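You operate a simulated robot arm through the tools that you are given. There is no shell and no other tool.

You run a simulated robot arm. Do the job below in one go: nothing can be reset, and whatever is moved stays where it is left.

## Task
Sort the three spoons into the drawer by the dishwasher.
Fine: open it; lay the small spoon in the lane marked SMALL, the table spoon in TABLE and the server in SERVERS, then shut the drawer. Drop, tip, chip or break nothing, tools too; keep fingers and goods out of closing doors and drawers.

It is judged by the outcome, as a careful person would: the job done as asked, and still so three seconds after it is handed in. It fails if anything else is knocked over, pushed out of place, dropped, spilled or broken.

## Robot
A 6-joint arm with a fingered hand, fixed in place. Base frame: the origin is on the floor under the middle of its stand, x ahead of it, y to its left, z up. Units: m, rad, N and s.
With the tool pointing down near the work surface it reaches from about 0.26 to 0.8 m from the base axis. Its first joint turns from -2.897 to 2.897 rad. Payload 4 kg.
The tool frame sits at the grasp point between the pads (the TCP): z along the fingers, y along the line on which they close. The tips reach 0.026 m beyond it. The gripper opens to 0.132 m; its body begins 0.073 m behind the TCP. The gripper is a hand of 5 fingers: y runs from the thumb to the fingers, the wrist lies at [0, 0, -0.239] in the tool frame, and closing takes about 1.5 s.
Orientation is that of the tool frame in the base frame, as [roll, pitch, yaw] about the fixed x, y, z axes, in that order (R = Rz(yaw) Ry(pitch) Rx(roll)). With the fingers straight down and closing along the base's y, the tool's x points along the base's -x, its y along +y and its z along -z.

## Interface
- The arm moves only by the tool drive_tool. Its argument "steps" is a list of rows, each a list of 6 numbers: the shift along the tool's x, y, z in m, then the turn, a rotation vector about the tool's x, y, z in rad. In form: [[tx, ty, tz, ax, ay, az], ...]. A call has 1 to 20 rows; each row shifts and turns the commanded pose from where the row before left it, along the tool's axes as they then stand. "claw" is the opening, from 0 (shut) to 1 (fully open), set as the call begins (left out, the last holds). Each row takes 0.2 s and may step no farther than 0.05 m and 0.15 rad from the row before; otherwise, or with a gripper value out of range, the whole call is refused. Where a pose cannot be reached the arm comes as near as it can. A force on the tool above 60 N (or 10 N above the force at the start of the call, whichever is more), or a blocked arm, ends the call early, and 0.2 s more pass. The fingers move at their own pace (about 0.045 m/s each) and stop on an object; they squeeze with about 22 N. The grip force told is the motor's: it shows also when the fingers shut on nothing. Time passes only in rows, and 0.2 s behind the last, so rows that do not move let the fingers close. It gives the time, the measured TCP pose, the force on the tool (base axes), the opening and the grip force at its end, in the units of the frame above (readings bear some noise), with the torque about the TCP (base axes, N m) and any sound that the robot's microphone picked up, and new pictures: "views" is both (left out), scene, wrist or none.
- Cameras (640 x 400 px; columns grow to the right, rows downward): "scene" is fixed at [0.057, -0.498, 1.4601]; the picture's right is [0.81, -0.58, 0.00], its down [-0.33, -0.46, -0.82] and it looks along [0.48, 0.67, -0.57] (base axes); focal length 332 px, centre (320, 200). "wrist" rides on the gripper at [0.085, 0.002, -0.097] in the tool frame; the picture's right is [-0.02, 1.00, 0.00], its down [-0.75, -0.02, -0.66] and it looks along [-0.66, -0.01, 0.75] (tool axes); focal length 270 px, centre (320, 200). There is no depth. A picture from a camera that has moved, and an enlarged one, comes with that camera's place and axes in the base frame and with its lens. The place of the scene camera against the robot may be out by one fixed shift of up to 0.012 m in any direction.
- curl_fingers(finger1, finger2, finger3, finger4, thumb_bend): sets how far each is bent, from 0 (flat) to 1 (curled in); at 0.3 the hand is open as for a grip, at 0.7 the pads meet at the TCP. One left out holds its place. A second passes; each finger stops where it meets its share of the squeeze, and holds until it gets a number again. A gripper value or a shape takes the hand back. It gives what a move gives, with no picture; readings hold the bend of each and the force on the fingers (four entries, about 0 where the hand has none), thumb and palm.
- preshape(shape): the hand has 5 fingers and takes this shape, open, in about a second: jaw (thumb against the fingers, like two jaws); tri (thumb and two fingers); tip (a fingertip pinch); poke (one finger out to press); point (the index stretched); flat (the hand flat); cup (the hand cupped); fist (a fist). The gripper value then closes the fingers along that shape, each until it touches; the sizes above hold for jaw. It gives what a move gives, with no picture.
- enlarge(camera, box): a new picture of the part [left, top, right, bottom] of that camera's present view, enlarged. The clock stands still meanwhile.
- hand_in(): hands the job in; it is judged then, once.

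Places have to be worked out from the pictures, the camera data and where the tool is seen. Open the gripper and draw the arm clear of the work before you hand the job in, unless the task says otherwise.

The tools are called as a command line: name --pt "numbers of a row" for each row, then --argument value for the rest, lists and objects as JSON in quotes. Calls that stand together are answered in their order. drive_tool: Moves the arm, as the interface text tells. Its arguments: {"type":"object","properties":{"steps":{"type":"array","items":{"type":"array","items":{"type":"number"}}},"claw":{"type":"number"},"views":{"type":"string","enum":["both","scene","wrist","none"]}},"required":["steps"]} The other tools are called the same way: preshape (shape) gives the hand a shape; curl_fingers (finger1, finger2, finger3, finger4, thumb_bend) moves the fingers one by one; enlarge (camera, box) takes an enlarged picture of a part of a camera's view; hand_in () hands the job in.

At the start:

```text
clock: 0.0
eef_pos: [0.5456, -0.0488, 1.1768]
tcp_rot: [3.141, 0.0, 3.141]
wrist_force: [0.0, -0.5, -0.5]
ft_torque: [0.01, 0.02, 0.01]
finger_gap: 0.1319
grip_force: 0.0
shape: jaw
bend: [0.3, 0.3, 0.3, 0.3, 0.3]
finger forces: [0.1, 0.0, 0.1, 0.1, 0.1, 0.1]
```

scene: 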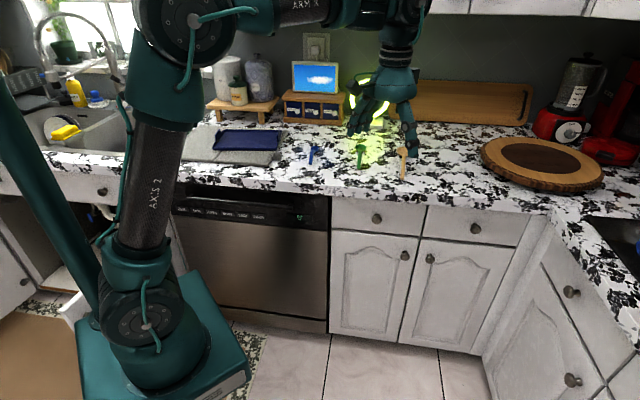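
wrist: 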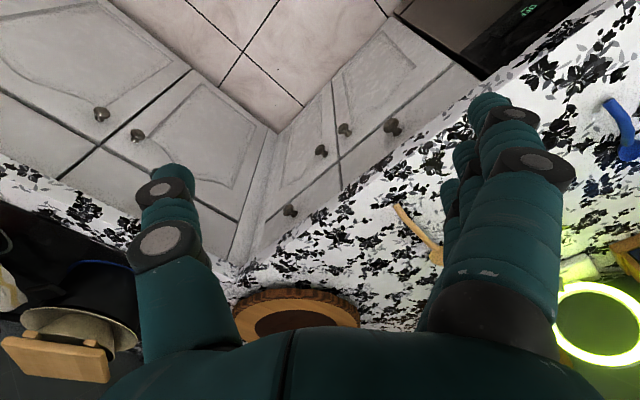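

I start by looking closer at the spoons and the drawer by the dishwasher before I move anything.

enlarge --camera "scene" --box '[260, 120, 460, 245]'

enlarge --camera "scene" --box '[300, 170, 560, 332]'

enlarge --camera "wrist" --box '[360, 60, 640, 300]'

```text
3.20 times, centred on (360, 182) of scene
camera zoom: at [0.057, -0.498, 1.4601], right [0.81, -0.58, 0.0], down [-0.33, -0.46, -0.82], along [0.48, 0.67, -0.57], focal length 1062 px, centre (192, 256)
```

zoom: 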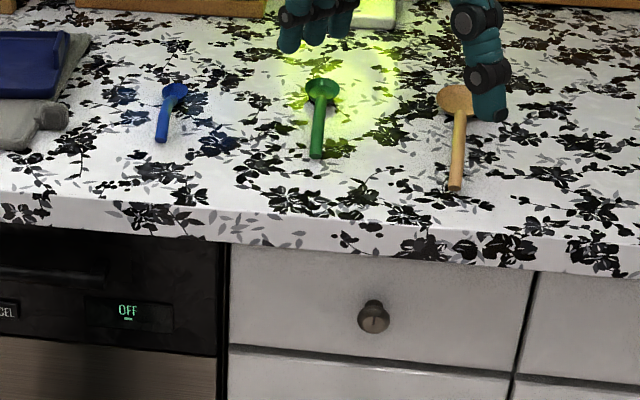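

```text
2.46 times, centred on (430, 251) of scene
camera zoom: at [0.057, -0.498, 1.4601], right [0.81, -0.58, 0.0], down [-0.33, -0.46, -0.82], along [0.48, 0.67, -0.57], focal length 817 px, centre (49, 74)
```

zoom: 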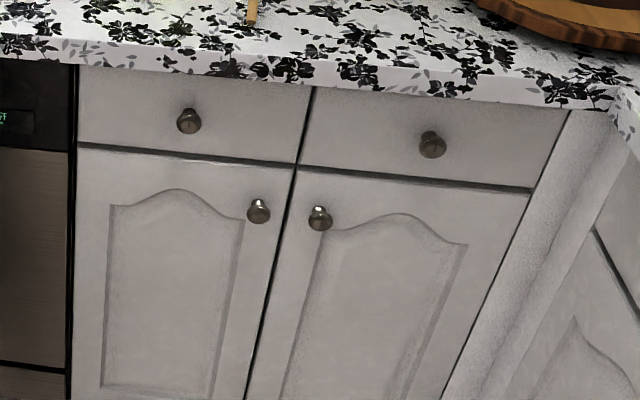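

```text
1.67 times, centred on (500, 180) of wrist
camera zoom: at [0.4606, -0.0479, 1.2732], right [0.02, 1.0, 0.0], down [0.75, -0.02, 0.66], along [0.66, -0.01, -0.75], focal length 450 px, centre (20, 233)
```

zoom: 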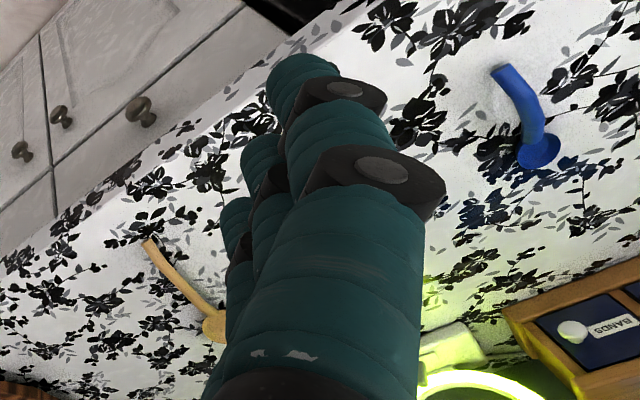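

The spoons' handles all point toward the counter front, and the drawer right of the dishwasher has its knob near (0.69, 0.08, 0.81). I look closer at the surroundings before moving.

enlarge --camera "scene" --box '[190, 40, 450, 200]'

enlarge --camera "scene" --box '[340, 140, 440, 202]'

enlarge --camera "scene" --box '[0, 0, 340, 400]'

enlarge --camera "wrist" --box '[220, 60, 480, 240]'

```text
2.46 times, centred on (320, 120) of scene
camera zoom: at [0.057, -0.498, 1.4601], right [0.81, -0.58, 0.0], down [-0.33, -0.46, -0.82], along [0.48, 0.67, -0.57], focal length 817 px, centre (320, 397)
```

zoom: 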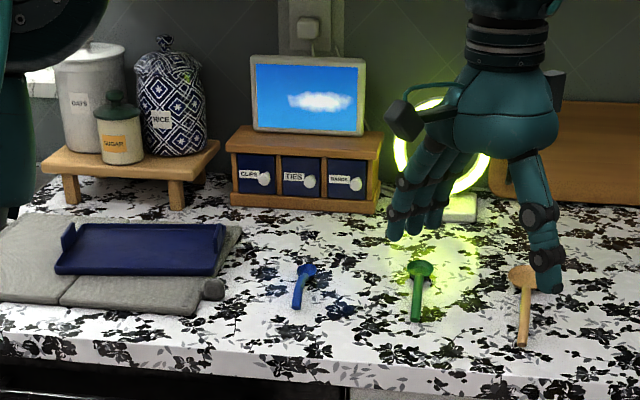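

```text
6.40 times, centred on (390, 171) of scene
camera zoom: at [0.057, -0.498, 1.4601], right [0.81, -0.58, 0.0], down [-0.33, -0.46, -0.82], along [0.48, 0.67, -0.57], focal length 2124 px, centre (-128, 386)
```

zoom: 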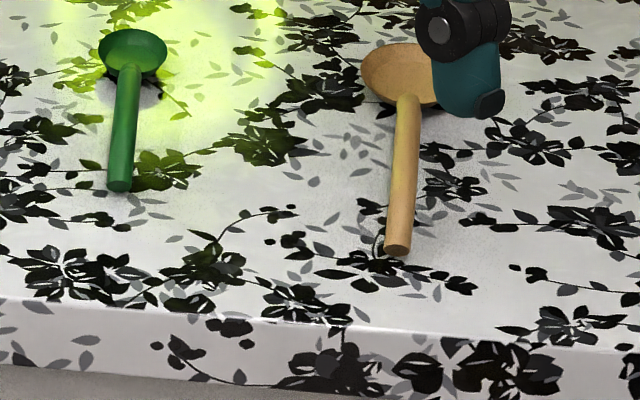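

```text
1.00 times, centred on (170, 200) of scene (not enlarged: the box is as wide or as high as the picture)
camera zoom: at [0.057, -0.498, 1.4601], right [0.81, -0.58, 0.0], down [-0.33, -0.46, -0.82], along [0.48, 0.67, -0.57], focal length 332 px, centre (470, 200)
```

zoom: 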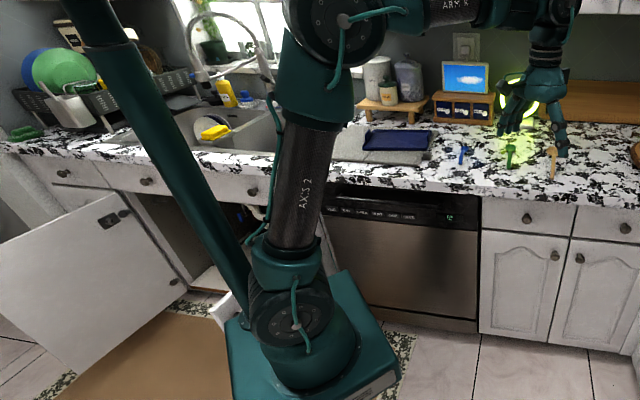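

```text
2.22 times, centred on (350, 150) of wrist
camera zoom: at [0.4606, -0.0479, 1.2732], right [0.02, 1.0, 0.0], down [0.75, -0.02, 0.66], along [0.66, -0.01, -0.75], focal length 601 px, centre (253, 311)
```

zoom: 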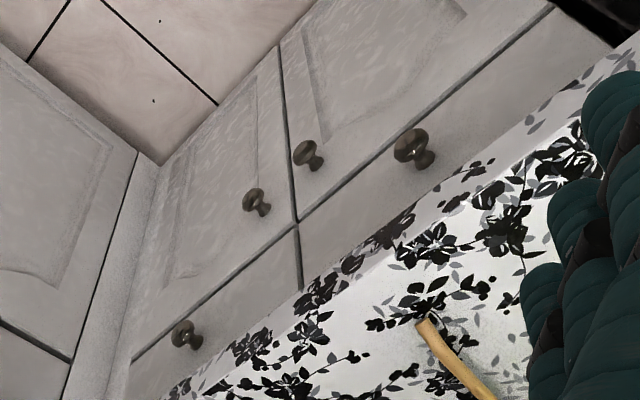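

The layout is clear: the counter front runs at 45° to the base axes, and the drawer knob is in front of the present hand position. I first turn the hand 45° in place, high above the counter, to line up with the cabinet.

drive_tool --pt "0 0 0 0 0 -0.1309" --pt "0 0 0 0 0 -0.1309" --pt "0 0 0 0 0 -0.1309" --pt "0 0 0 0 0 -0.1309" --pt "0 0 0 0 0 -0.1309" --pt "0 0 0 0 0 -0.1309" --pt "0 0 0 0 0 0" --claw 1

```text
clock: 1.6
eef_pos: [0.5446, -0.0481, 1.1774]
tcp_rot: [-3.14, -0.001, -2.355]
wrist_force: [-0.4, 0.1, 0.1]
ft_torque: [-0.02, 0.01, 0.01]
finger_gap: 0.1319
grip_force: 0.0
shape: jaw
bend: [0.3, 0.3, 0.3, 0.3, 0.3]
finger forces: [0.1, 0.0, 0.0, 0.1, 0.1, 0.1]
camera wrist: at [0.4843, -0.1081, 1.2735], right [-0.69, 0.72, 0.0], down [0.54, 0.52, 0.66], along [0.47, 0.46, -0.75], focal length 270 px, centre (320, 200)
```

scene: 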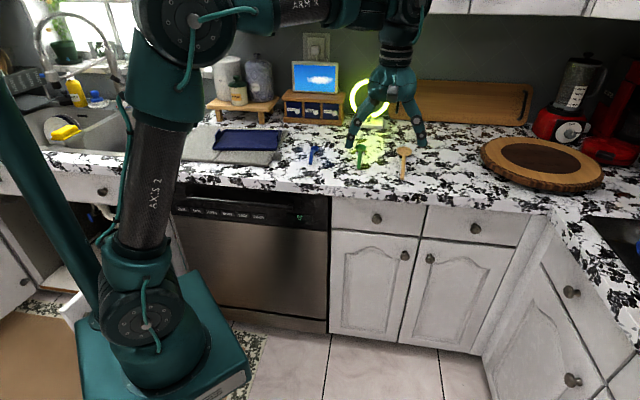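
wrist: 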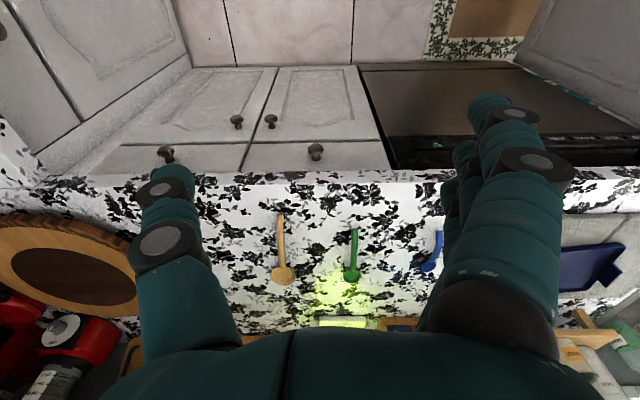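

The hand is now square to the cabinet. I enlarge the wrist view to measure the knob and the spoons from this second viewpoint.

enlarge --camera "wrist" --box '[240, 120, 400, 220]'

enlarge --camera "wrist" --box '[250, 190, 450, 315]'

```text
4.00 times, centred on (320, 170) of wrist
camera zoom: at [0.4843, -0.1081, 1.2735], right [-0.69, 0.72, 0.0], down [0.54, 0.52, 0.66], along [0.47, 0.46, -0.75], focal length 1081 px, centre (320, 320)
```

zoom: 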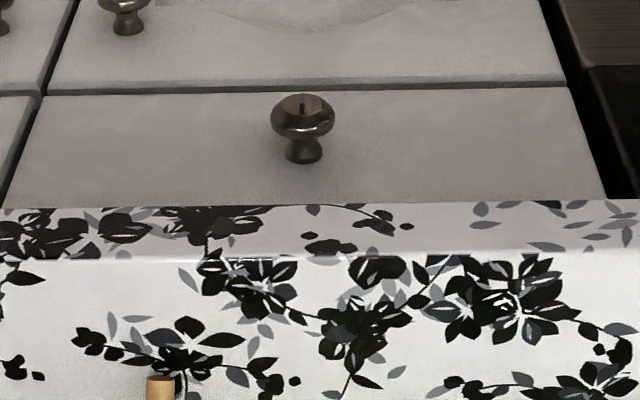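

```text
3.20 times, centred on (350, 252) of wrist
camera zoom: at [0.4843, -0.1081, 1.2735], right [-0.69, 0.72, 0.0], down [0.54, 0.52, 0.66], along [0.47, 0.46, -0.75], focal length 865 px, centre (224, 32)
```

zoom: 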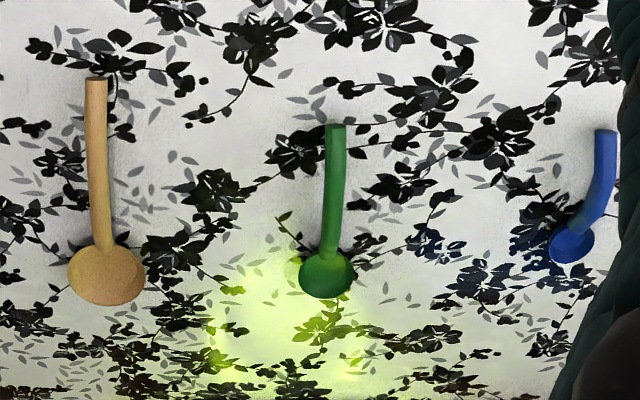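

The wrist view puts the knob head at about D=0.542 (inward), A=0.430 (sideways), z=0.808, and the counter top near 0.915 with its underside at 0.877. I tilt the hand forward 60° here in free space, so that it can reach under the counter lip.

drive_tool --pt "0 0 0 0 -0.1309 0" --pt "0 0 0 0 -0.1309 0" --pt "0 0 0 0 -0.1309 0" --pt "0 0 0 0 -0.1309 0" --pt "0 0 0 0 -0.1309 0" --pt "0 0 0 0 -0.1309 0" --pt "0 0 0 0 -0.1309 0" --pt "0 0 0 0 -0.1309 0" --pt "0 0 0 0 0 0"

```text
clock: 3.6
eef_pos: [0.5448, -0.0495, 1.1776]
tcp_rot: [-3.141, 1.048, -2.359]
wrist_force: [0.3, -0.2, -0.2]
ft_torque: [-0.01, 0.03, 0.02]
finger_gap: 0.1319
grip_force: 0.0
shape: jaw
bend: [0.3, 0.3, 0.3, 0.3, 0.3]
finger forces: [0.1, 0.1, 0.1, 0.0, 0.0, 0.0]
camera wrist: at [0.4548, -0.1375, 1.1515], right [-0.7, 0.71, 0.02], down [-0.13, -0.15, 0.98], along [0.7, 0.68, 0.19], focal length 270 px, centre (320, 200)
```

scene: 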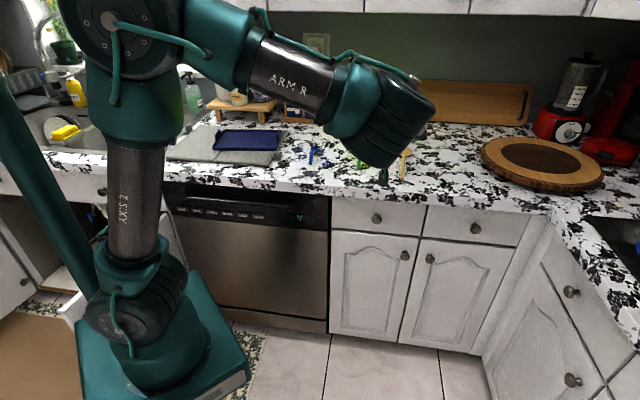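
wrist: 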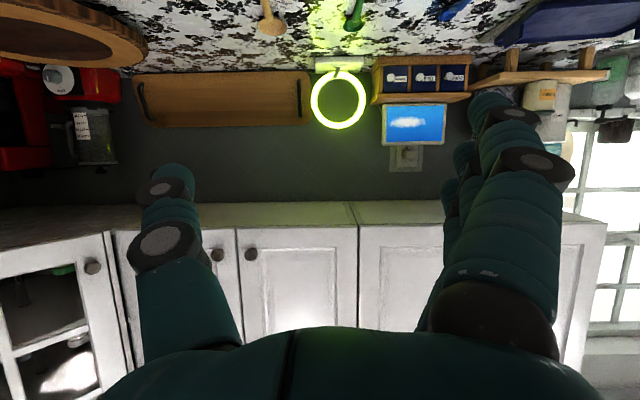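

The arm took the tilt cleanly. Now I bring the hand down to a standoff about 10 cm in front of the knob, in line with it.

drive_tool --pt "0.028 -0.0012 0.03145 0 0 0" --pt "0.028 -0.0012 0.03145 0 0 0" --pt "0.028 -0.0012 0.03145 0 0 0" --pt "0.028 -0.0012 0.03145 0 0 0" --pt "0.028 -0.0012 0.03145 0 0 0" --pt "0.028 -0.0012 0.03145 0 0 0" --pt "0.028 -0.0012 0.03145 0 0 0" --pt "0.028 -0.0012 0.03145 0 0 0" --pt "0 0 0 0 0 0"

```text
clock: 5.6
eef_pos: [0.6251, 0.0193, 0.8562]
tcp_rot: [-3.142, 1.047, -2.356]
wrist_force: [-0.3, -0.2, -0.5]
ft_torque: [0.0, -0.02, 0.0]
finger_gap: 0.132
grip_force: 0.0
shape: jaw
bend: [0.3, 0.3, 0.3, 0.3, 0.3]
finger forces: [0.1, 0.0, 0.0, 0.0, 0.0, 0.0]
camera wrist: at [0.5353, -0.069, 0.8312], right [-0.7, 0.71, 0.02], down [-0.13, -0.15, 0.98], along [0.7, 0.68, 0.19], focal length 270 px, centre (320, 200)
```

scene: 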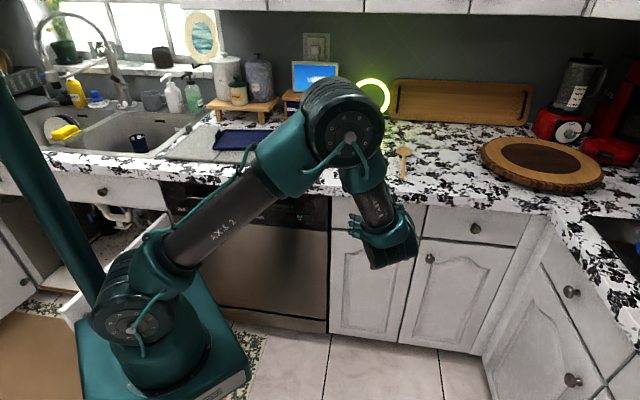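
wrist: 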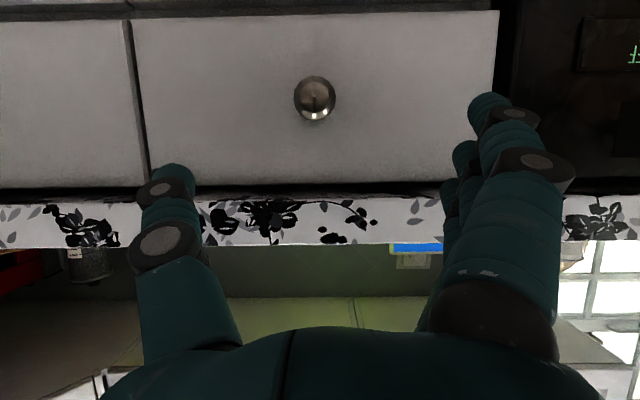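

From two wrist views the knob head sits at about D=0.55, A=0.432, z=0.794, a bit lower than the scene camera suggested. I ease the open hand forward around it, keeping fingertips just off the drawer face.

drive_tool --pt "0.00156 -0.00084 0.019 0 0 0" --pt "0.00156 -0.00084 0.019 0 0 0" --pt "0.00156 -0.00084 0.019 0 0 0" --pt "0.00156 -0.00084 0.019 0 0 0" --pt "0.00156 -0.00084 0.019 0 0 0" --pt "0 0 0 0 0 0"

enlarge --camera "wrist" --box '[160, 0, 500, 212]'

```text
clock: 7.0
eef_pos: [0.6837, 0.0704, 0.8028]
tcp_rot: [-3.142, 1.045, -2.357]
wrist_force: [-10.1, -19.7, 0.9]
ft_torque: [0.56, -0.17, 1.55]
finger_gap: 0.1317
grip_force: 0.1
shape: jaw
bend: [0.3, 0.3, 0.3, 0.27, 0.3]
finger forces: [0.1, 0.0, 0.1, 21.3, 0.0, 0.0]
camera wrist: at [0.5937, -0.0189, 0.7774], right [-0.7, 0.72, 0.02], down [-0.13, -0.15, 0.98], along [0.7, 0.68, 0.19], focal length 270 px, centre (320, 200)
```

scene: 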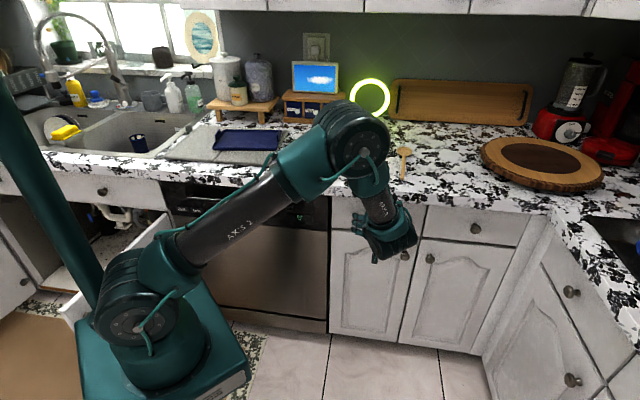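
wrist: 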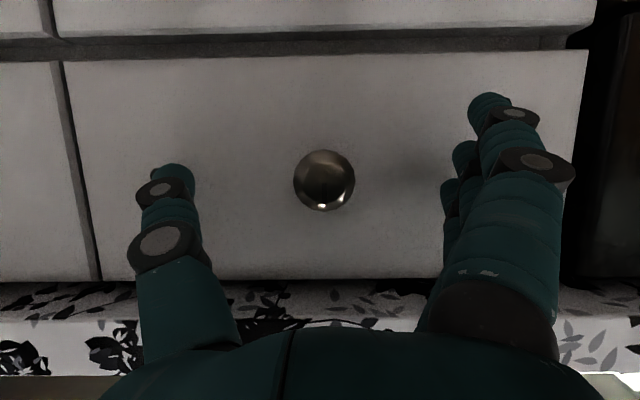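

```text
1.88 times, centred on (330, 106) of wrist
camera zoom: at [0.5937, -0.0189, 0.7774], right [-0.7, 0.72, 0.02], down [-0.13, -0.15, 0.98], along [0.7, 0.68, 0.19], focal length 509 px, centre (301, 377)
```

zoom: 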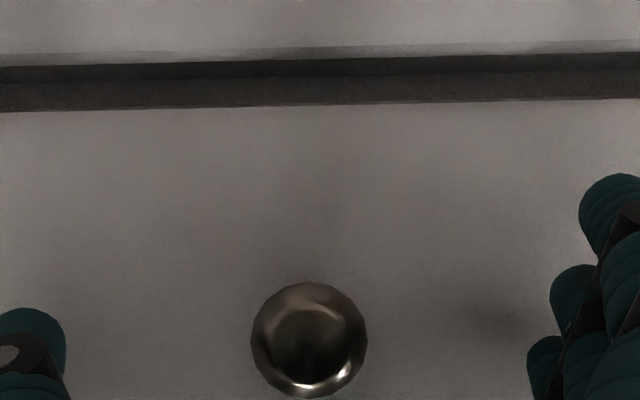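

The outermost finger touches the drawer face (about 21 N), because the tilt makes the upper finger lead. I back off 2 cm and level the hand to about 7° so that all fingertips stay clear of the face.

drive_tool --pt "0 0 -0.01 0 0 0" --pt "0 0 -0.01 0 0 0" --pt "0 0 0 0 -0.1 0" --pt "0 0 0 0 -0.1 0" --pt "0 0 0 0 -0.1 0" --pt "0 0 0 0 -0.1 0" --pt "0 0 0 0 0 0"

```text
clock: 8.6
eef_pos: [0.6756, 0.0575, 0.8142]
tcp_rot: [3.105, 1.446, -2.392]
wrist_force: [-0.3, 0.4, 0.0]
ft_torque: [0.0, -0.01, -0.02]
finger_gap: 0.1319
grip_force: 0.1
shape: jaw
bend: [0.3, 0.3, 0.3, 0.3, 0.3]
finger forces: [0.0, 0.0, 0.1, 0.0, 0.0, 0.1]
out of reach, approached as far as the arm can: row 6
camera wrist: at [0.5992, -0.0163, 0.7418], right [-0.71, 0.71, 0.03], down [-0.38, -0.41, 0.83], along [0.6, 0.58, 0.56], focal length 270 px, centre (320, 200)
```

scene: 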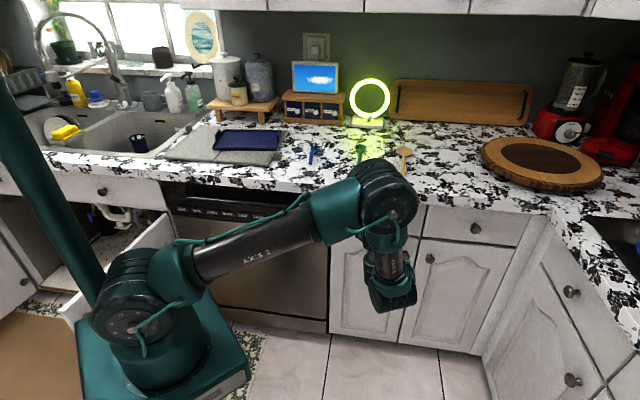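
wrist: 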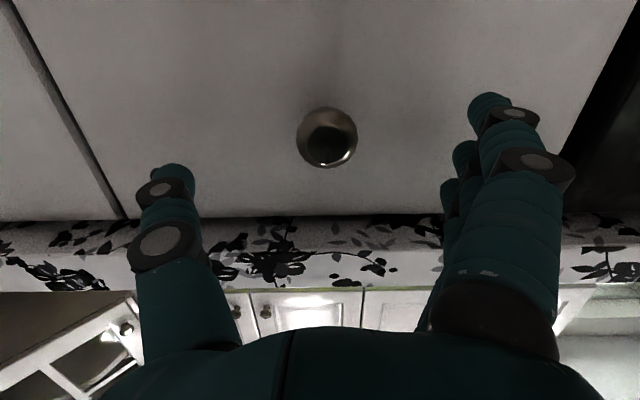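

The levelling reached the arm's limit at about 7°, so I ease back to roughly 18° and move in so the pads are at the knob head, tips still short of the face.

drive_tool --pt "0 0 0 0 0.1 0" --pt "0 0 0 0 0.1 0" --pt "0 0 0 0 0 0" --pt "0.0034 0 0.01 0 0 0" --pt "0.0033 0 0.01 0 0 0" --pt "0 0 0 0 0 0"

```text
clock: 10.0
eef_pos: [0.6876, 0.0705, 0.8022]
tcp_rot: [-3.141, 1.246, -2.357]
wrist_force: [-3.9, -4.5, 0.7]
ft_torque: [0.22, -0.06, 0.32]
finger_gap: 0.1318
grip_force: 0.0
shape: jaw
bend: [0.3, 0.3, 0.3, 0.29, 0.3]
finger forces: [0.0, 0.1, 0.0, 4.8, 0.0, 0.0]
camera wrist: at [0.603, -0.013, 0.7516], right [-0.7, 0.71, 0.02], down [-0.26, -0.28, 0.92], along [0.66, 0.64, 0.38], focal length 270 px, centre (320, 200)
```

scene: 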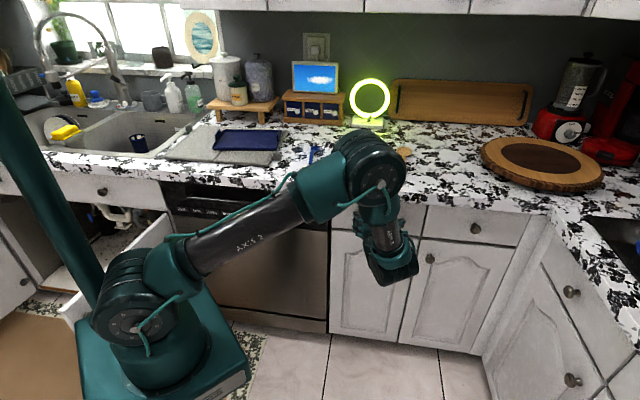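
wrist: 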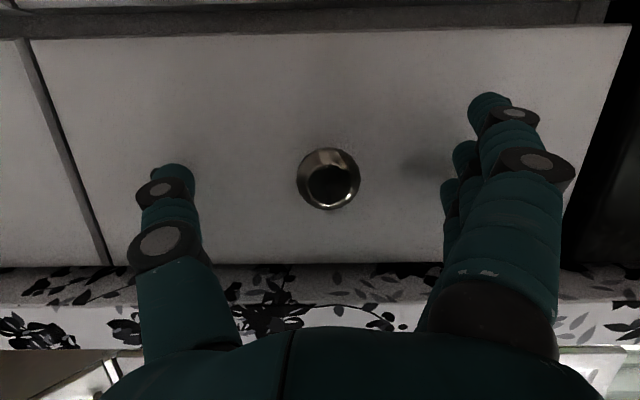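

Finger 4 only brushes the face (5 N). I back off 4 mm, centre sideways by 3 mm, and then close on the knob.

drive_tool --pt "0 0.003 -0.004 0 0 0" --pt "0 0 0 0 0 0" --views "none"

drive_tool --pt "0 0 0 0 0 0" --pt "0 0 0 0 0 0" --pt "0 0 0 0 0 0" --pt "0 0 0 0 0 0" --pt "0 0 0 0 0 0" --pt "0 0 0 0 0 0" --pt "0 0 0 0 0 0" --pt "0 0 0 0 0 0" --claw 0

```text
clock: 10.6
eef_pos: [0.6832, 0.0697, 0.8032]
tcp_rot: [-3.14, 1.25, -2.355]
wrist_force: [0.1, 0.7, -0.2]
ft_torque: [0.05, -0.01, 0.01]
finger_gap: 0.1321
grip_force: 0.1
shape: jaw
bend: [0.3, 0.3, 0.3, 0.3, 0.3]
finger forces: [0.0, 0.0, 0.0, 0.0, 0.1, 0.0]
```

```text
clock: 12.4
eef_pos: [0.6829, 0.0696, 0.8034]
tcp_rot: [-3.139, 1.248, -2.353]
wrist_force: [2.6, -2.2, 0.6]
ft_torque: [0.04, -0.03, -0.01]
finger_gap: 0.0188
grip_force: 11.8
shape: jaw
bend: [0.64, 0.73, 0.73, 0.73, 0.7]
finger forces: [0.1, 3.4, 2.8, 0.0, 8.9, 0.1]
camera wrist: at [0.5985, -0.0132, 0.7528], right [-0.7, 0.71, 0.02], down [-0.26, -0.28, 0.92], along [0.66, 0.64, 0.38], focal length 270 px, centre (320, 200)
```

scene: 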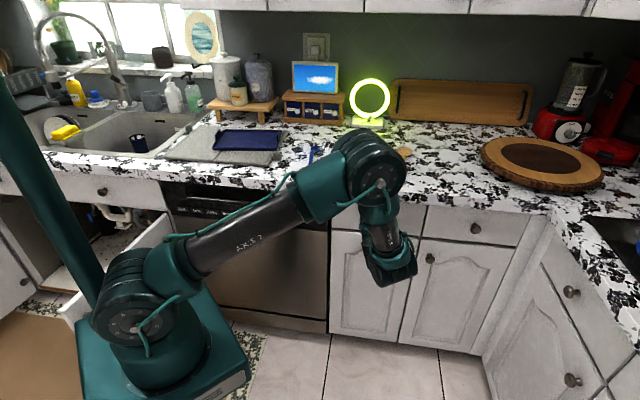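
wrist: 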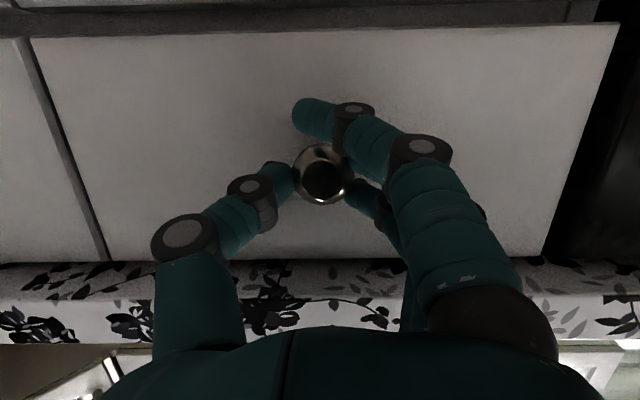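

The thumb and the middle fingers hold the knob (about 9 N on the thumb). I check the grip close up before pulling.

enlarge --camera "wrist" --box '[220, 70, 460, 220]'

```text
2.67 times, centred on (340, 145) of wrist
camera zoom: at [0.5985, -0.0132, 0.7528], right [-0.7, 0.71, 0.02], down [-0.26, -0.28, 0.92], along [0.66, 0.64, 0.38], focal length 721 px, centre (267, 347)
```

zoom: 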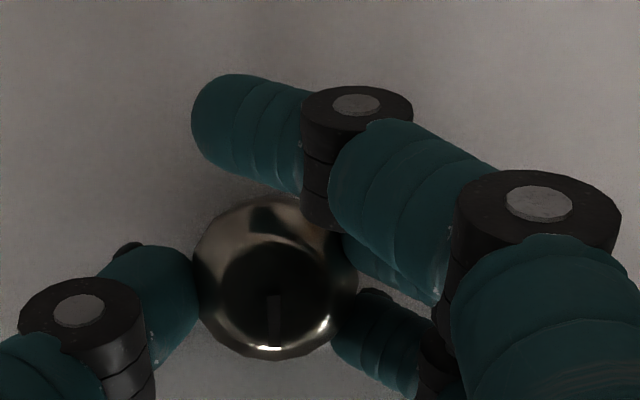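

The thumb and two fingers hook behind the knob head. I pull straight out 4 cm in small steps and watch the force.

drive_tool --pt "0.0032 0 -0.0095 0 0 0" --pt "0.0032 0 -0.0095 0 0 0" --pt "0.0032 0 -0.0095 0 0 0" --pt "0.0032 0 -0.0095 0 0 0" --pt "0 0 0 0 0 0"

```text
clock: 13.6
eef_pos: [0.654, 0.0408, 0.8037]
tcp_rot: [3.141, 1.249, -2.356]
wrist_force: [8.1, -7.2, 2.1]
ft_torque: [-0.01, -0.07, -0.06]
finger_gap: 0.0169
grip_force: 21.7
shape: jaw
bend: [0.66, 0.73, 0.73, 0.74, 0.7]
finger forces: [0.1, 6.2, 5.2, 0.0, 21.7, 0.1]
camera wrist: at [0.5699, -0.042, 0.753], right [-0.7, 0.71, 0.02], down [-0.26, -0.28, 0.92], along [0.66, 0.64, 0.38], focal length 270 px, centre (320, 200)
```

scene: 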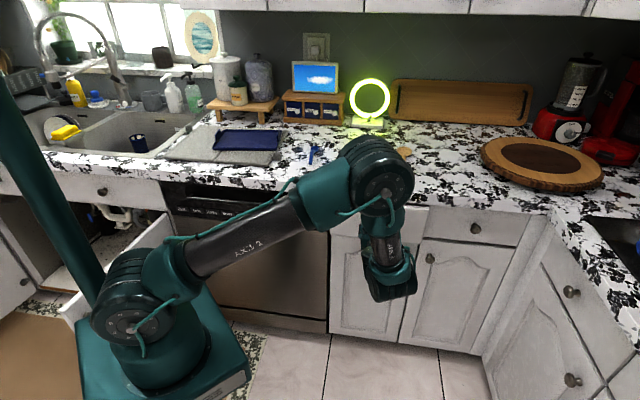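
wrist: 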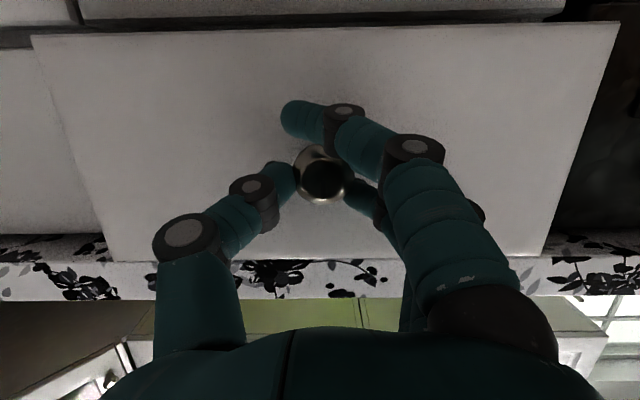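

The drawer is sliding out. I continue 8 cm more, with a tiny sideways relief because the thumb carries more load than the fingers.

drive_tool --pt "0.0032 -0.001 -0.0095 0 0 0" --pt "0.0032 -0.001 -0.0095 0 0 0" --pt "0.0032 0 -0.0095 0 0 0" --pt "0.0032 0 -0.0095 0 0 0" --pt "0.0032 0 -0.0095 0 0 0" --pt "0.0032 0 -0.0095 0 0 0" --pt "0.0032 0 -0.0095 0 0 0" --pt "0.0032 0 -0.0095 0 0 0" --pt "0 0 0 0 0 0"

```text
clock: 15.6
eef_pos: [0.6173, -0.0181, 0.8118]
tcp_rot: [3.126, 1.242, -2.369]
wrist_force: [-16.4, 14.9, -16.2]
ft_torque: [-0.41, -0.06, 0.41]
finger_gap: 0.0141
grip_force: 21.8
shape: jaw
bend: [0.66, 0.65, 0.71, 0.74, 0.74]
finger forces: [0.0, 20.5, 8.1, 0.0, 2.3, 0.0]
out of reach, approached as far as the arm can: row 5, 6, 7, 8
camera wrist: at [0.5324, -0.1016, 0.7608], right [-0.7, 0.71, 0.02], down [-0.25, -0.28, 0.92], along [0.66, 0.64, 0.38], focal length 270 px, centre (320, 200)
```

scene: 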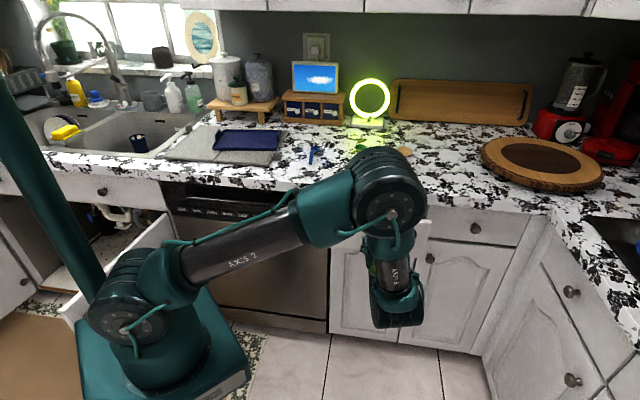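
wrist: 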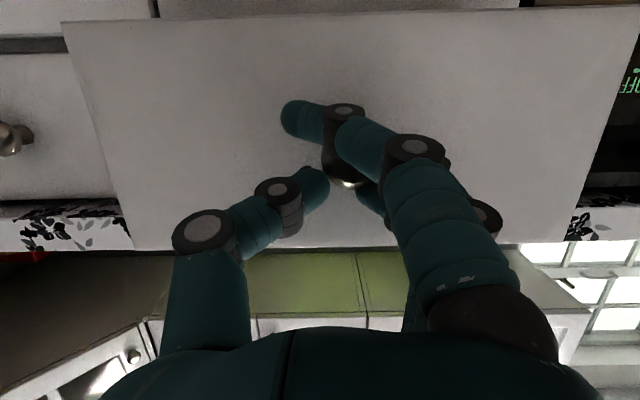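

The arm has run out of reach in this near-level posture, with the drawer about 11 cm open. I release the knob in place before taking a better hold.

drive_tool --pt "0 0 0 0 0 0" --pt "0 0 0 0 0 0" --pt "0 0 0 0 0 0" --pt "0 0 0 0 0 0" --pt "0 0 0 0 0 0" --pt "0 0 0 0 0 0" --pt "0 0 0 0 0 0" --claw 1

```text
clock: 17.2
eef_pos: [0.6187, -0.0191, 0.8112]
tcp_rot: [3.13, 1.245, -2.369]
wrist_force: [0.3, 0.6, -0.2]
ft_torque: [0.01, -0.03, 0.01]
finger_gap: 0.1318
grip_force: 0.0
shape: jaw
bend: [0.3, 0.3, 0.3, 0.3, 0.3]
finger forces: [0.1, 0.2, 0.0, 0.1, 0.1, 0.0]
camera wrist: at [0.5329, -0.1021, 0.761], right [-0.7, 0.71, 0.02], down [-0.26, -0.28, 0.92], along [0.66, 0.64, 0.38], focal length 270 px, centre (320, 200)
```

scene: 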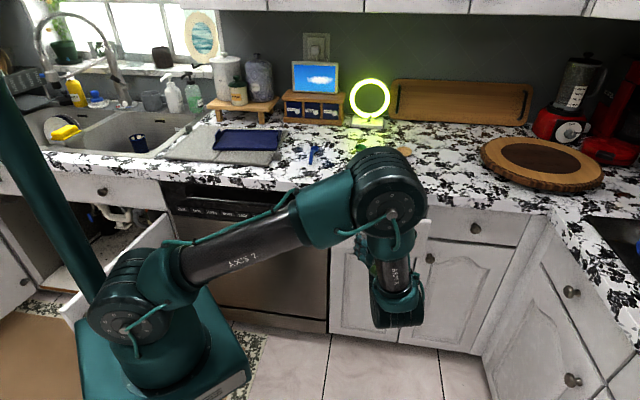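
wrist: 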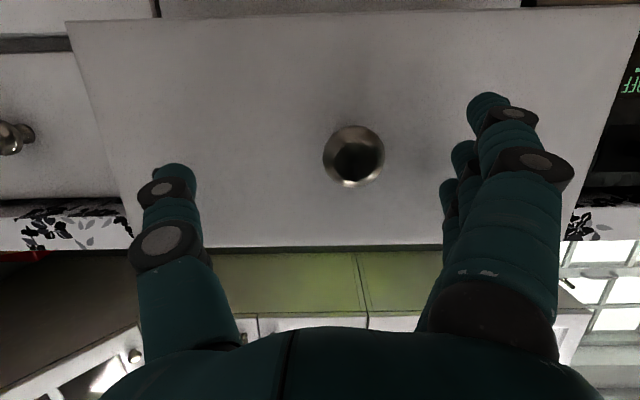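

The knob is released and sits at about D=0.443, so the drawer is open about 11 cm. The channel between thumb and fingers is open vertically, so I lift the hand straight up off the knob.

drive_tool --pt "-0.0379 0 -0.0127 0 0 0" --pt "-0.0379 0 -0.0127 0 0 0" --pt "-0.0379 0 -0.0127 0 0 0" --pt "-0.0379 0 -0.0127 0 0 0" --pt "-0.0379 0 -0.0127 0 0 0" --pt "0 0 0 0 0 0"

```text
clock: 18.6
eef_pos: [0.6166, -0.019, 1.0106]
tcp_rot: [3.139, 1.247, -2.357]
wrist_force: [-0.1, 0.0, -1.1]
ft_torque: [-0.03, 0.0, -0.01]
finger_gap: 0.132
grip_force: 0.0
shape: jaw
bend: [0.3, 0.3, 0.3, 0.3, 0.3]
finger forces: [0.1, 0.0, 0.0, 0.0, 0.0, 0.0]
camera wrist: at [0.5328, -0.102, 0.9609], right [-0.7, 0.71, 0.02], down [-0.26, -0.28, 0.92], along [0.66, 0.64, 0.38], focal length 270 px, centre (320, 200)
```

scene: 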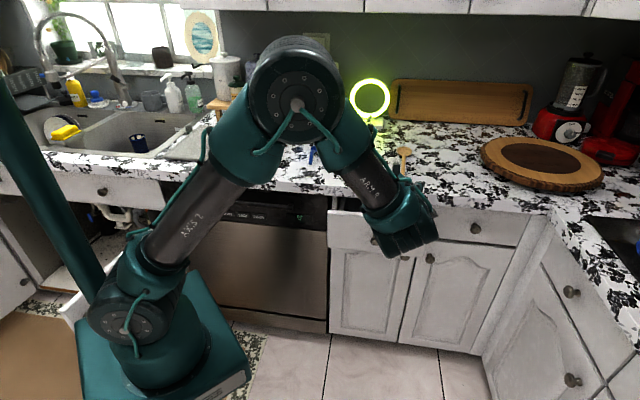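
wrist: 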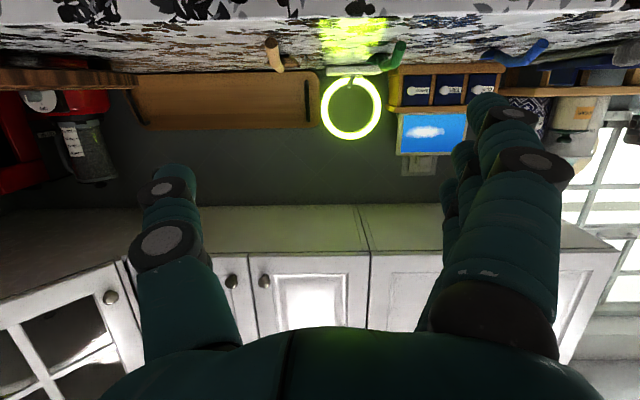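

The hand is clear of the knob and above the counter. I turn it to point straight down again so the wrist camera can look into the open drawer.

drive_tool --pt "0 0 0 0 0.1387 0" --pt "0 0 0 0 0.1387 0" --pt "0 0 -0.02 0 0.1387 0" --pt "0 0 -0.02 0 0.1387 0" --pt "0 0 -0.02 0 0.1387 0" --pt "0 0 -0.02 0 0.1387 0" --pt "0 0 -0.02 0 0.1387 0" --pt "0 0 -0.02 0 0.1387 0" --pt "0 0 -0.02 0 0.1387 0" --pt "0 0 0 0 0 0"

```text
clock: 20.8
eef_pos: [0.5677, -0.0688, 1.1266]
tcp_rot: [-3.141, -0.002, -2.358]
wrist_force: [-0.7, 0.1, 0.3]
ft_torque: [0.0, 0.01, -0.05]
finger_gap: 0.1321
grip_force: 0.0
shape: jaw
bend: [0.3, 0.3, 0.3, 0.3, 0.3]
finger forces: [0.0, 0.0, 0.1, 0.0, 0.0, 0.0]
camera wrist: at [0.5075, -0.1274, 1.2227], right [-0.69, 0.72, 0.0], down [0.54, 0.52, 0.66], along [0.47, 0.46, -0.75], focal length 270 px, centre (320, 200)
```

scene: 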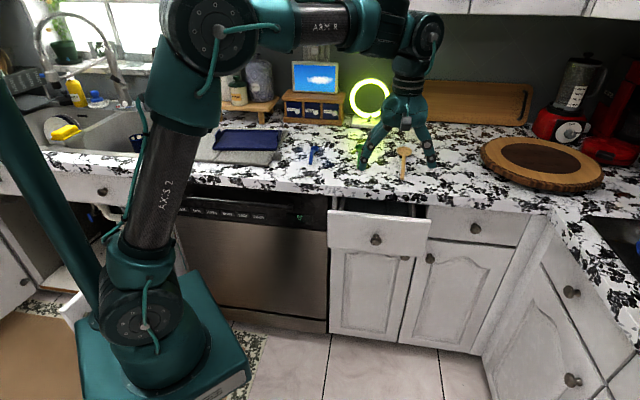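
wrist: 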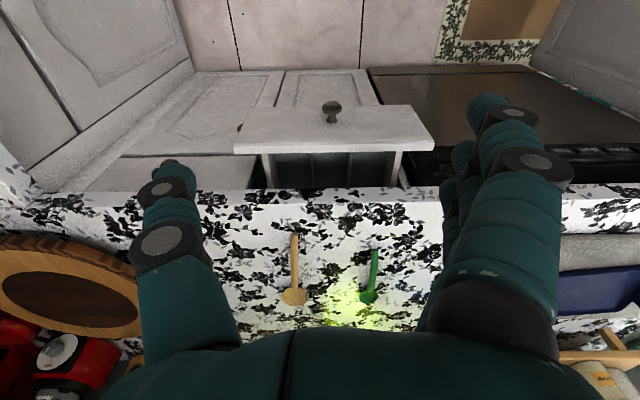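

enlarge --camera "wrist" --box '[220, 90, 444, 230]'

enlarge --camera "scene" --box '[310, 180, 450, 268]'

```text
2.86 times, centred on (332, 160) of wrist
camera zoom: at [0.5075, -0.1274, 1.2227], right [-0.69, 0.72, 0.0], down [0.54, 0.52, 0.66], along [0.47, 0.46, -0.75], focal length 772 px, centre (286, 314)
```

zoom: 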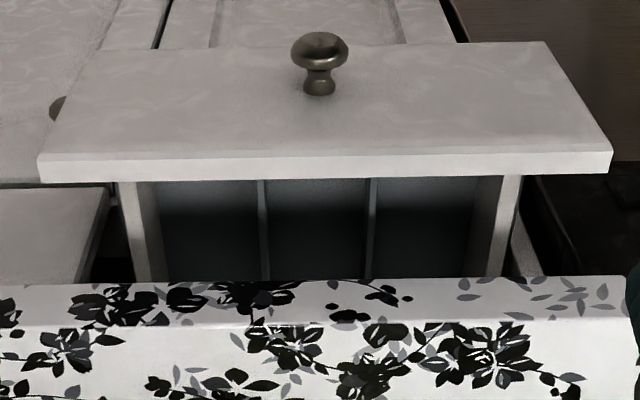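

```text
4.55 times, centred on (380, 224) of scene
camera zoom: at [0.057, -0.498, 1.4601], right [0.81, -0.58, 0.0], down [-0.33, -0.46, -0.82], along [0.48, 0.67, -0.57], focal length 1509 px, centre (47, 91)
```

zoom: 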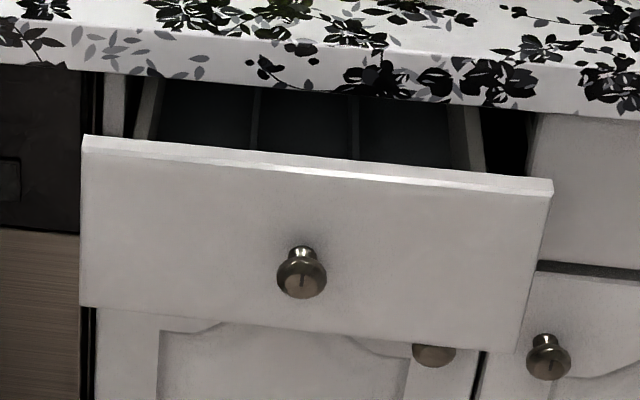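

The drawer has three depth-wise lanes with thin dividers, each about 6.4 cm wide; the front panel spans about D=0.467–0.485 with its top near z=0.866. I turn the hand 90° so the thumb can go inside the panel and the fingers outside, and set a narrower opening.

drive_tool --pt "0 0 0 0 0 -0.1309" --pt "0 0 0 0 0 -0.1309" --pt "0 0 0 0 0 -0.1309" --pt "0 0 0 0 0 -0.1309" --pt "0 0 0 0 0 -0.1309" --pt "0 0 0 0 0 -0.1309" --pt "0 0 0 0 0 -0.1309" --pt "0 0 0 0 0 -0.1309" --pt "0 0 0 0 0 -0.1309" --pt "0 0 0 0 0 -0.1309" --pt "0 0 0 0 0 -0.1309" --pt "0 0 0 0 0 -0.1309" --pt "0 0 0 0 0 0" --claw 0.4

```text
clock: 23.6
eef_pos: [0.5898, -0.059, 1.1651]
tcp_rot: [3.141, -0.008, -0.785]
wrist_force: [0.0, 0.0, 0.4]
ft_torque: [0.03, 0.03, 0.0]
finger_gap: 0.0536
grip_force: 0.0
shape: jaw
bend: [0.73, 0.73, 0.73, 0.73, 0.7]
finger forces: [0.1, 0.0, 0.0, 0.0, 0.1, 0.1]
out of reach, approached as far as the arm can: row 5, 6, 7
camera wrist: at [0.6485, -0.1194, 1.2612], right [-0.72, -0.69, 0.0], down [-0.52, 0.55, 0.65], along [-0.45, 0.47, -0.76], focal length 270 px, centre (320, 200)
```

scene: 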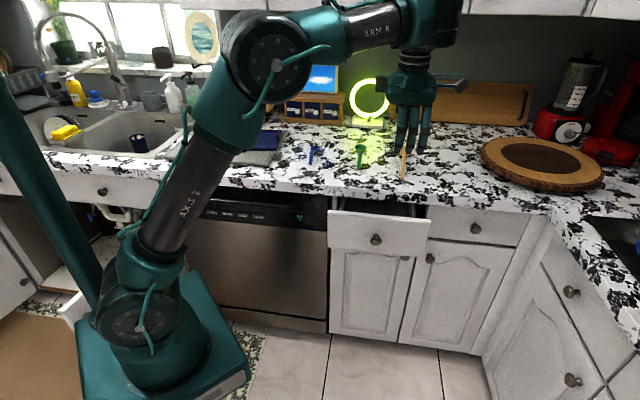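
wrist: 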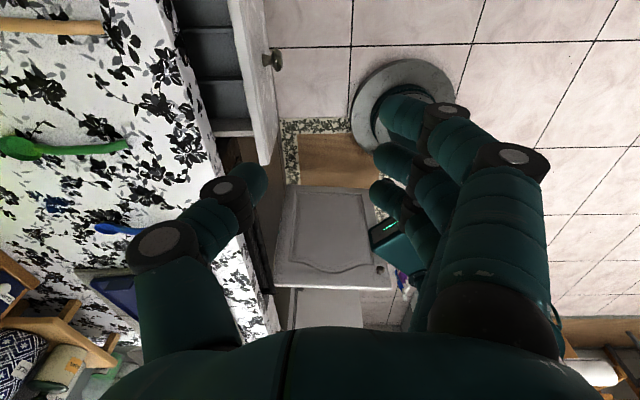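

The turn went through, though the arm swung through a hard posture and may still be settling. I wait a moment and read the pose again.

drive_tool --pt "0 0 0 0 0 0" --pt "0 0 0 0 0 0" --pt "0 0 0 0 0 0"

enlarge --camera "wrist" --box '[160, 0, 300, 180]'

```text
clock: 24.4
eef_pos: [0.5901, -0.0577, 1.1646]
tcp_rot: [3.141, -0.005, -0.787]
wrist_force: [-0.7, 0.2, 0.0]
ft_torque: [0.0, -0.03, 0.04]
finger_gap: 0.0536
grip_force: 0.2
shape: jaw
bend: [0.73, 0.73, 0.73, 0.73, 0.7]
finger forces: [0.0, 0.0, 0.1, 0.0, 0.1, 0.0]
camera wrist: at [0.6485, -0.1195, 1.261], right [-0.72, -0.69, 0.0], down [-0.52, 0.55, 0.65], along [-0.45, 0.47, -0.76], focal length 270 px, centre (320, 200)
```

scene: 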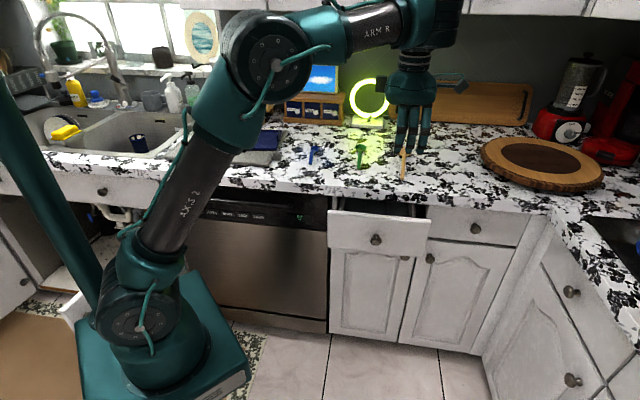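
wrist: 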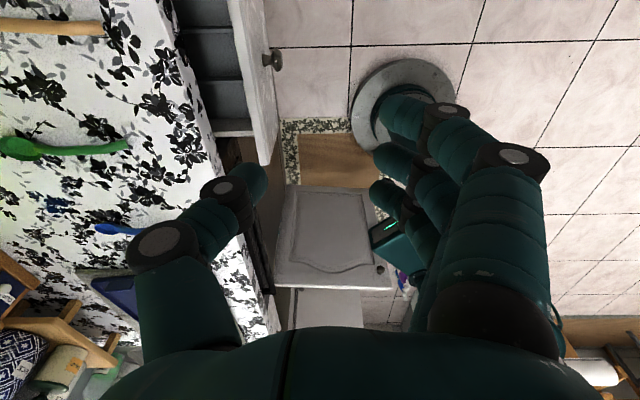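

```text
2.22 times, centred on (230, 90) of wrist
camera zoom: at [0.6485, -0.1195, 1.261], right [-0.72, -0.69, 0.0], down [-0.52, 0.55, 0.65], along [-0.45, 0.47, -0.76], focal length 601 px, centre (520, 444)
```

zoom: 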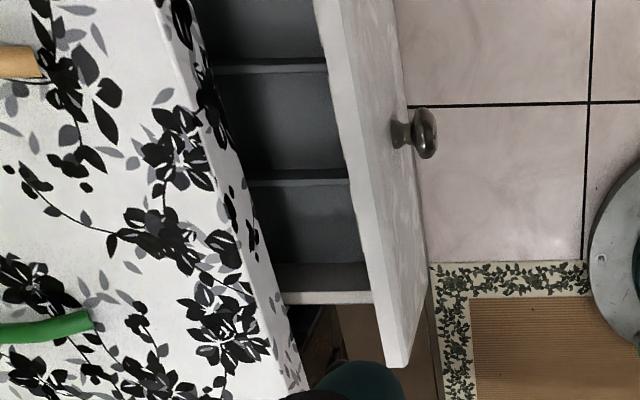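

The hand is settled at D=0.377, A=0.458, pointing down with the thumb on the counter side. I move it over the front panel and down to just above it, then check.

drive_tool --pt "-0.006 -0.023 0.03 0 0 0" --pt "-0.006 -0.023 0.03 0 0 0" --pt "-0.006 -0.023 0.03 0 0 0" --pt "-0.007 -0.0235 0.03 0 0 0" --pt "0 0 0.03 0 0 0" --pt "0 0 0.03 0 0 0" --pt "0 0 0.025 0 0 0" --pt "0 0 0 0 0 0"

```text
clock: 26.2
eef_pos: [0.7035, 0.0257, 1.0111]
tcp_rot: [3.139, 0.002, -0.785]
wrist_force: [-1.0, 0.5, 0.6]
ft_torque: [0.01, 0.01, 0.01]
finger_gap: 0.0535
grip_force: 0.1
shape: jaw
bend: [0.73, 0.73, 0.73, 0.73, 0.7]
finger forces: [0.1, 0.1, 0.0, 0.0, 0.1, 0.1]
out of reach, approached as far as the arm can: row 2, 3, 4, 5, 6, 7
camera wrist: at [0.7633, -0.0361, 1.106], right [-0.72, -0.69, 0.0], down [-0.52, 0.54, 0.66], along [-0.46, 0.47, -0.75], focal length 270 px, centre (320, 200)
```

scene: 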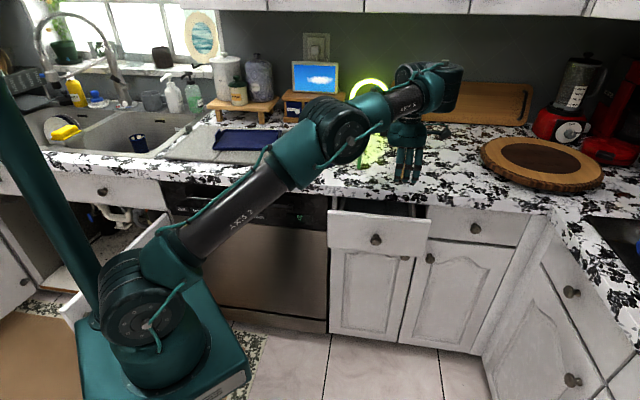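
wrist: 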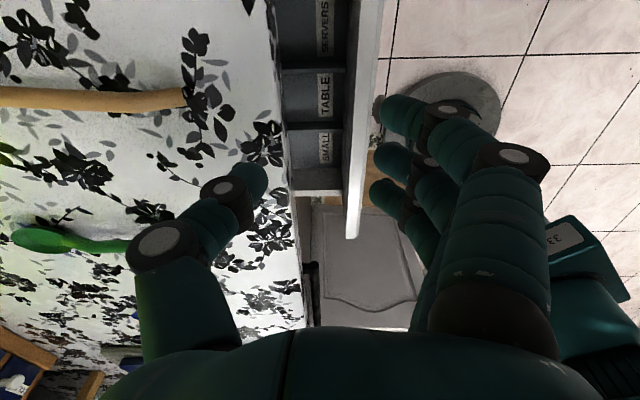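

The labels show now: SMALL is the lane on the dishwasher side, TABLE the middle, SERVERS the far right. This hand yaw is awkward for the arm (out of reach), so I lift away and turn back, to use the opposite yaw (fingers inside, thumb outside) instead.

enlarge --camera "wrist" --box '[200, 0, 440, 150]'

drive_tool --pt "0 0.01 -0.03 0 0 0" --pt "0 0.015 -0.03 0 0 0" --pt "0 0.02 -0.03 0 0 0" --pt "0 0.025 -0.03 0 0 0" --pt "0 0.025 -0.02 0 0 0" --pt "0 0.025 0 0 0 0" --pt "0 0 0 0 0 0"

```text
2.67 times, centred on (320, 75) of wrist
camera zoom: at [0.7633, -0.0361, 1.106], right [-0.72, -0.69, 0.0], down [-0.52, 0.54, 0.66], along [-0.46, 0.47, -0.75], focal length 721 px, centre (320, 533)
```

zoom: 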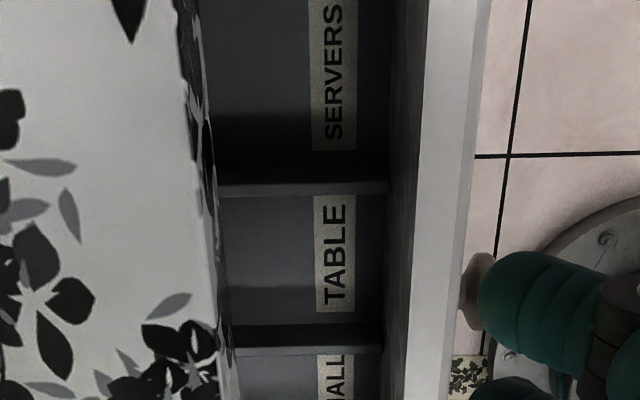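

```text
clock: 27.8
eef_pos: [0.6096, -0.0585, 1.1395]
tcp_rot: [3.139, -0.001, -0.785]
wrist_force: [-0.7, -0.3, -0.5]
ft_torque: [0.01, 0.01, 0.0]
finger_gap: 0.0534
grip_force: 0.0
shape: jaw
bend: [0.73, 0.73, 0.73, 0.73, 0.7]
finger forces: [0.0, 0.0, 0.1, 0.0, 0.0, 0.0]
out of reach, approached as far as the arm can: row 4, 5
camera wrist: at [0.6689, -0.1191, 1.2353], right [-0.72, -0.69, 0.0], down [-0.52, 0.54, 0.66], along [-0.46, 0.47, -0.75], focal length 270 px, centre (320, 200)
```

scene: 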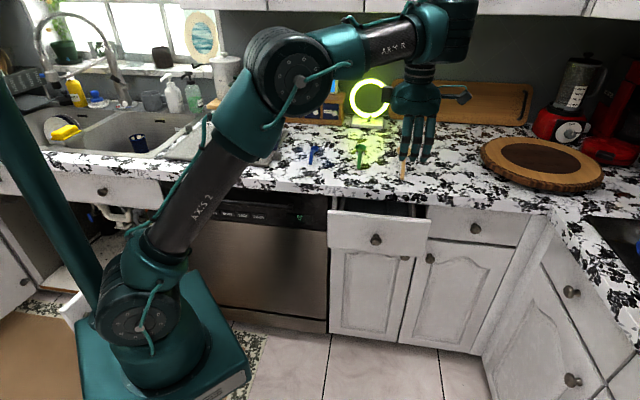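
wrist: 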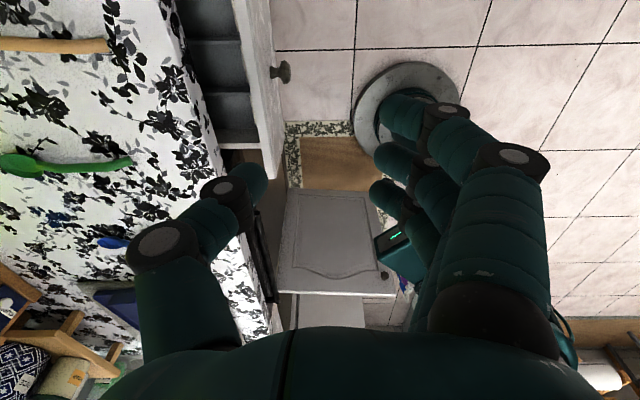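

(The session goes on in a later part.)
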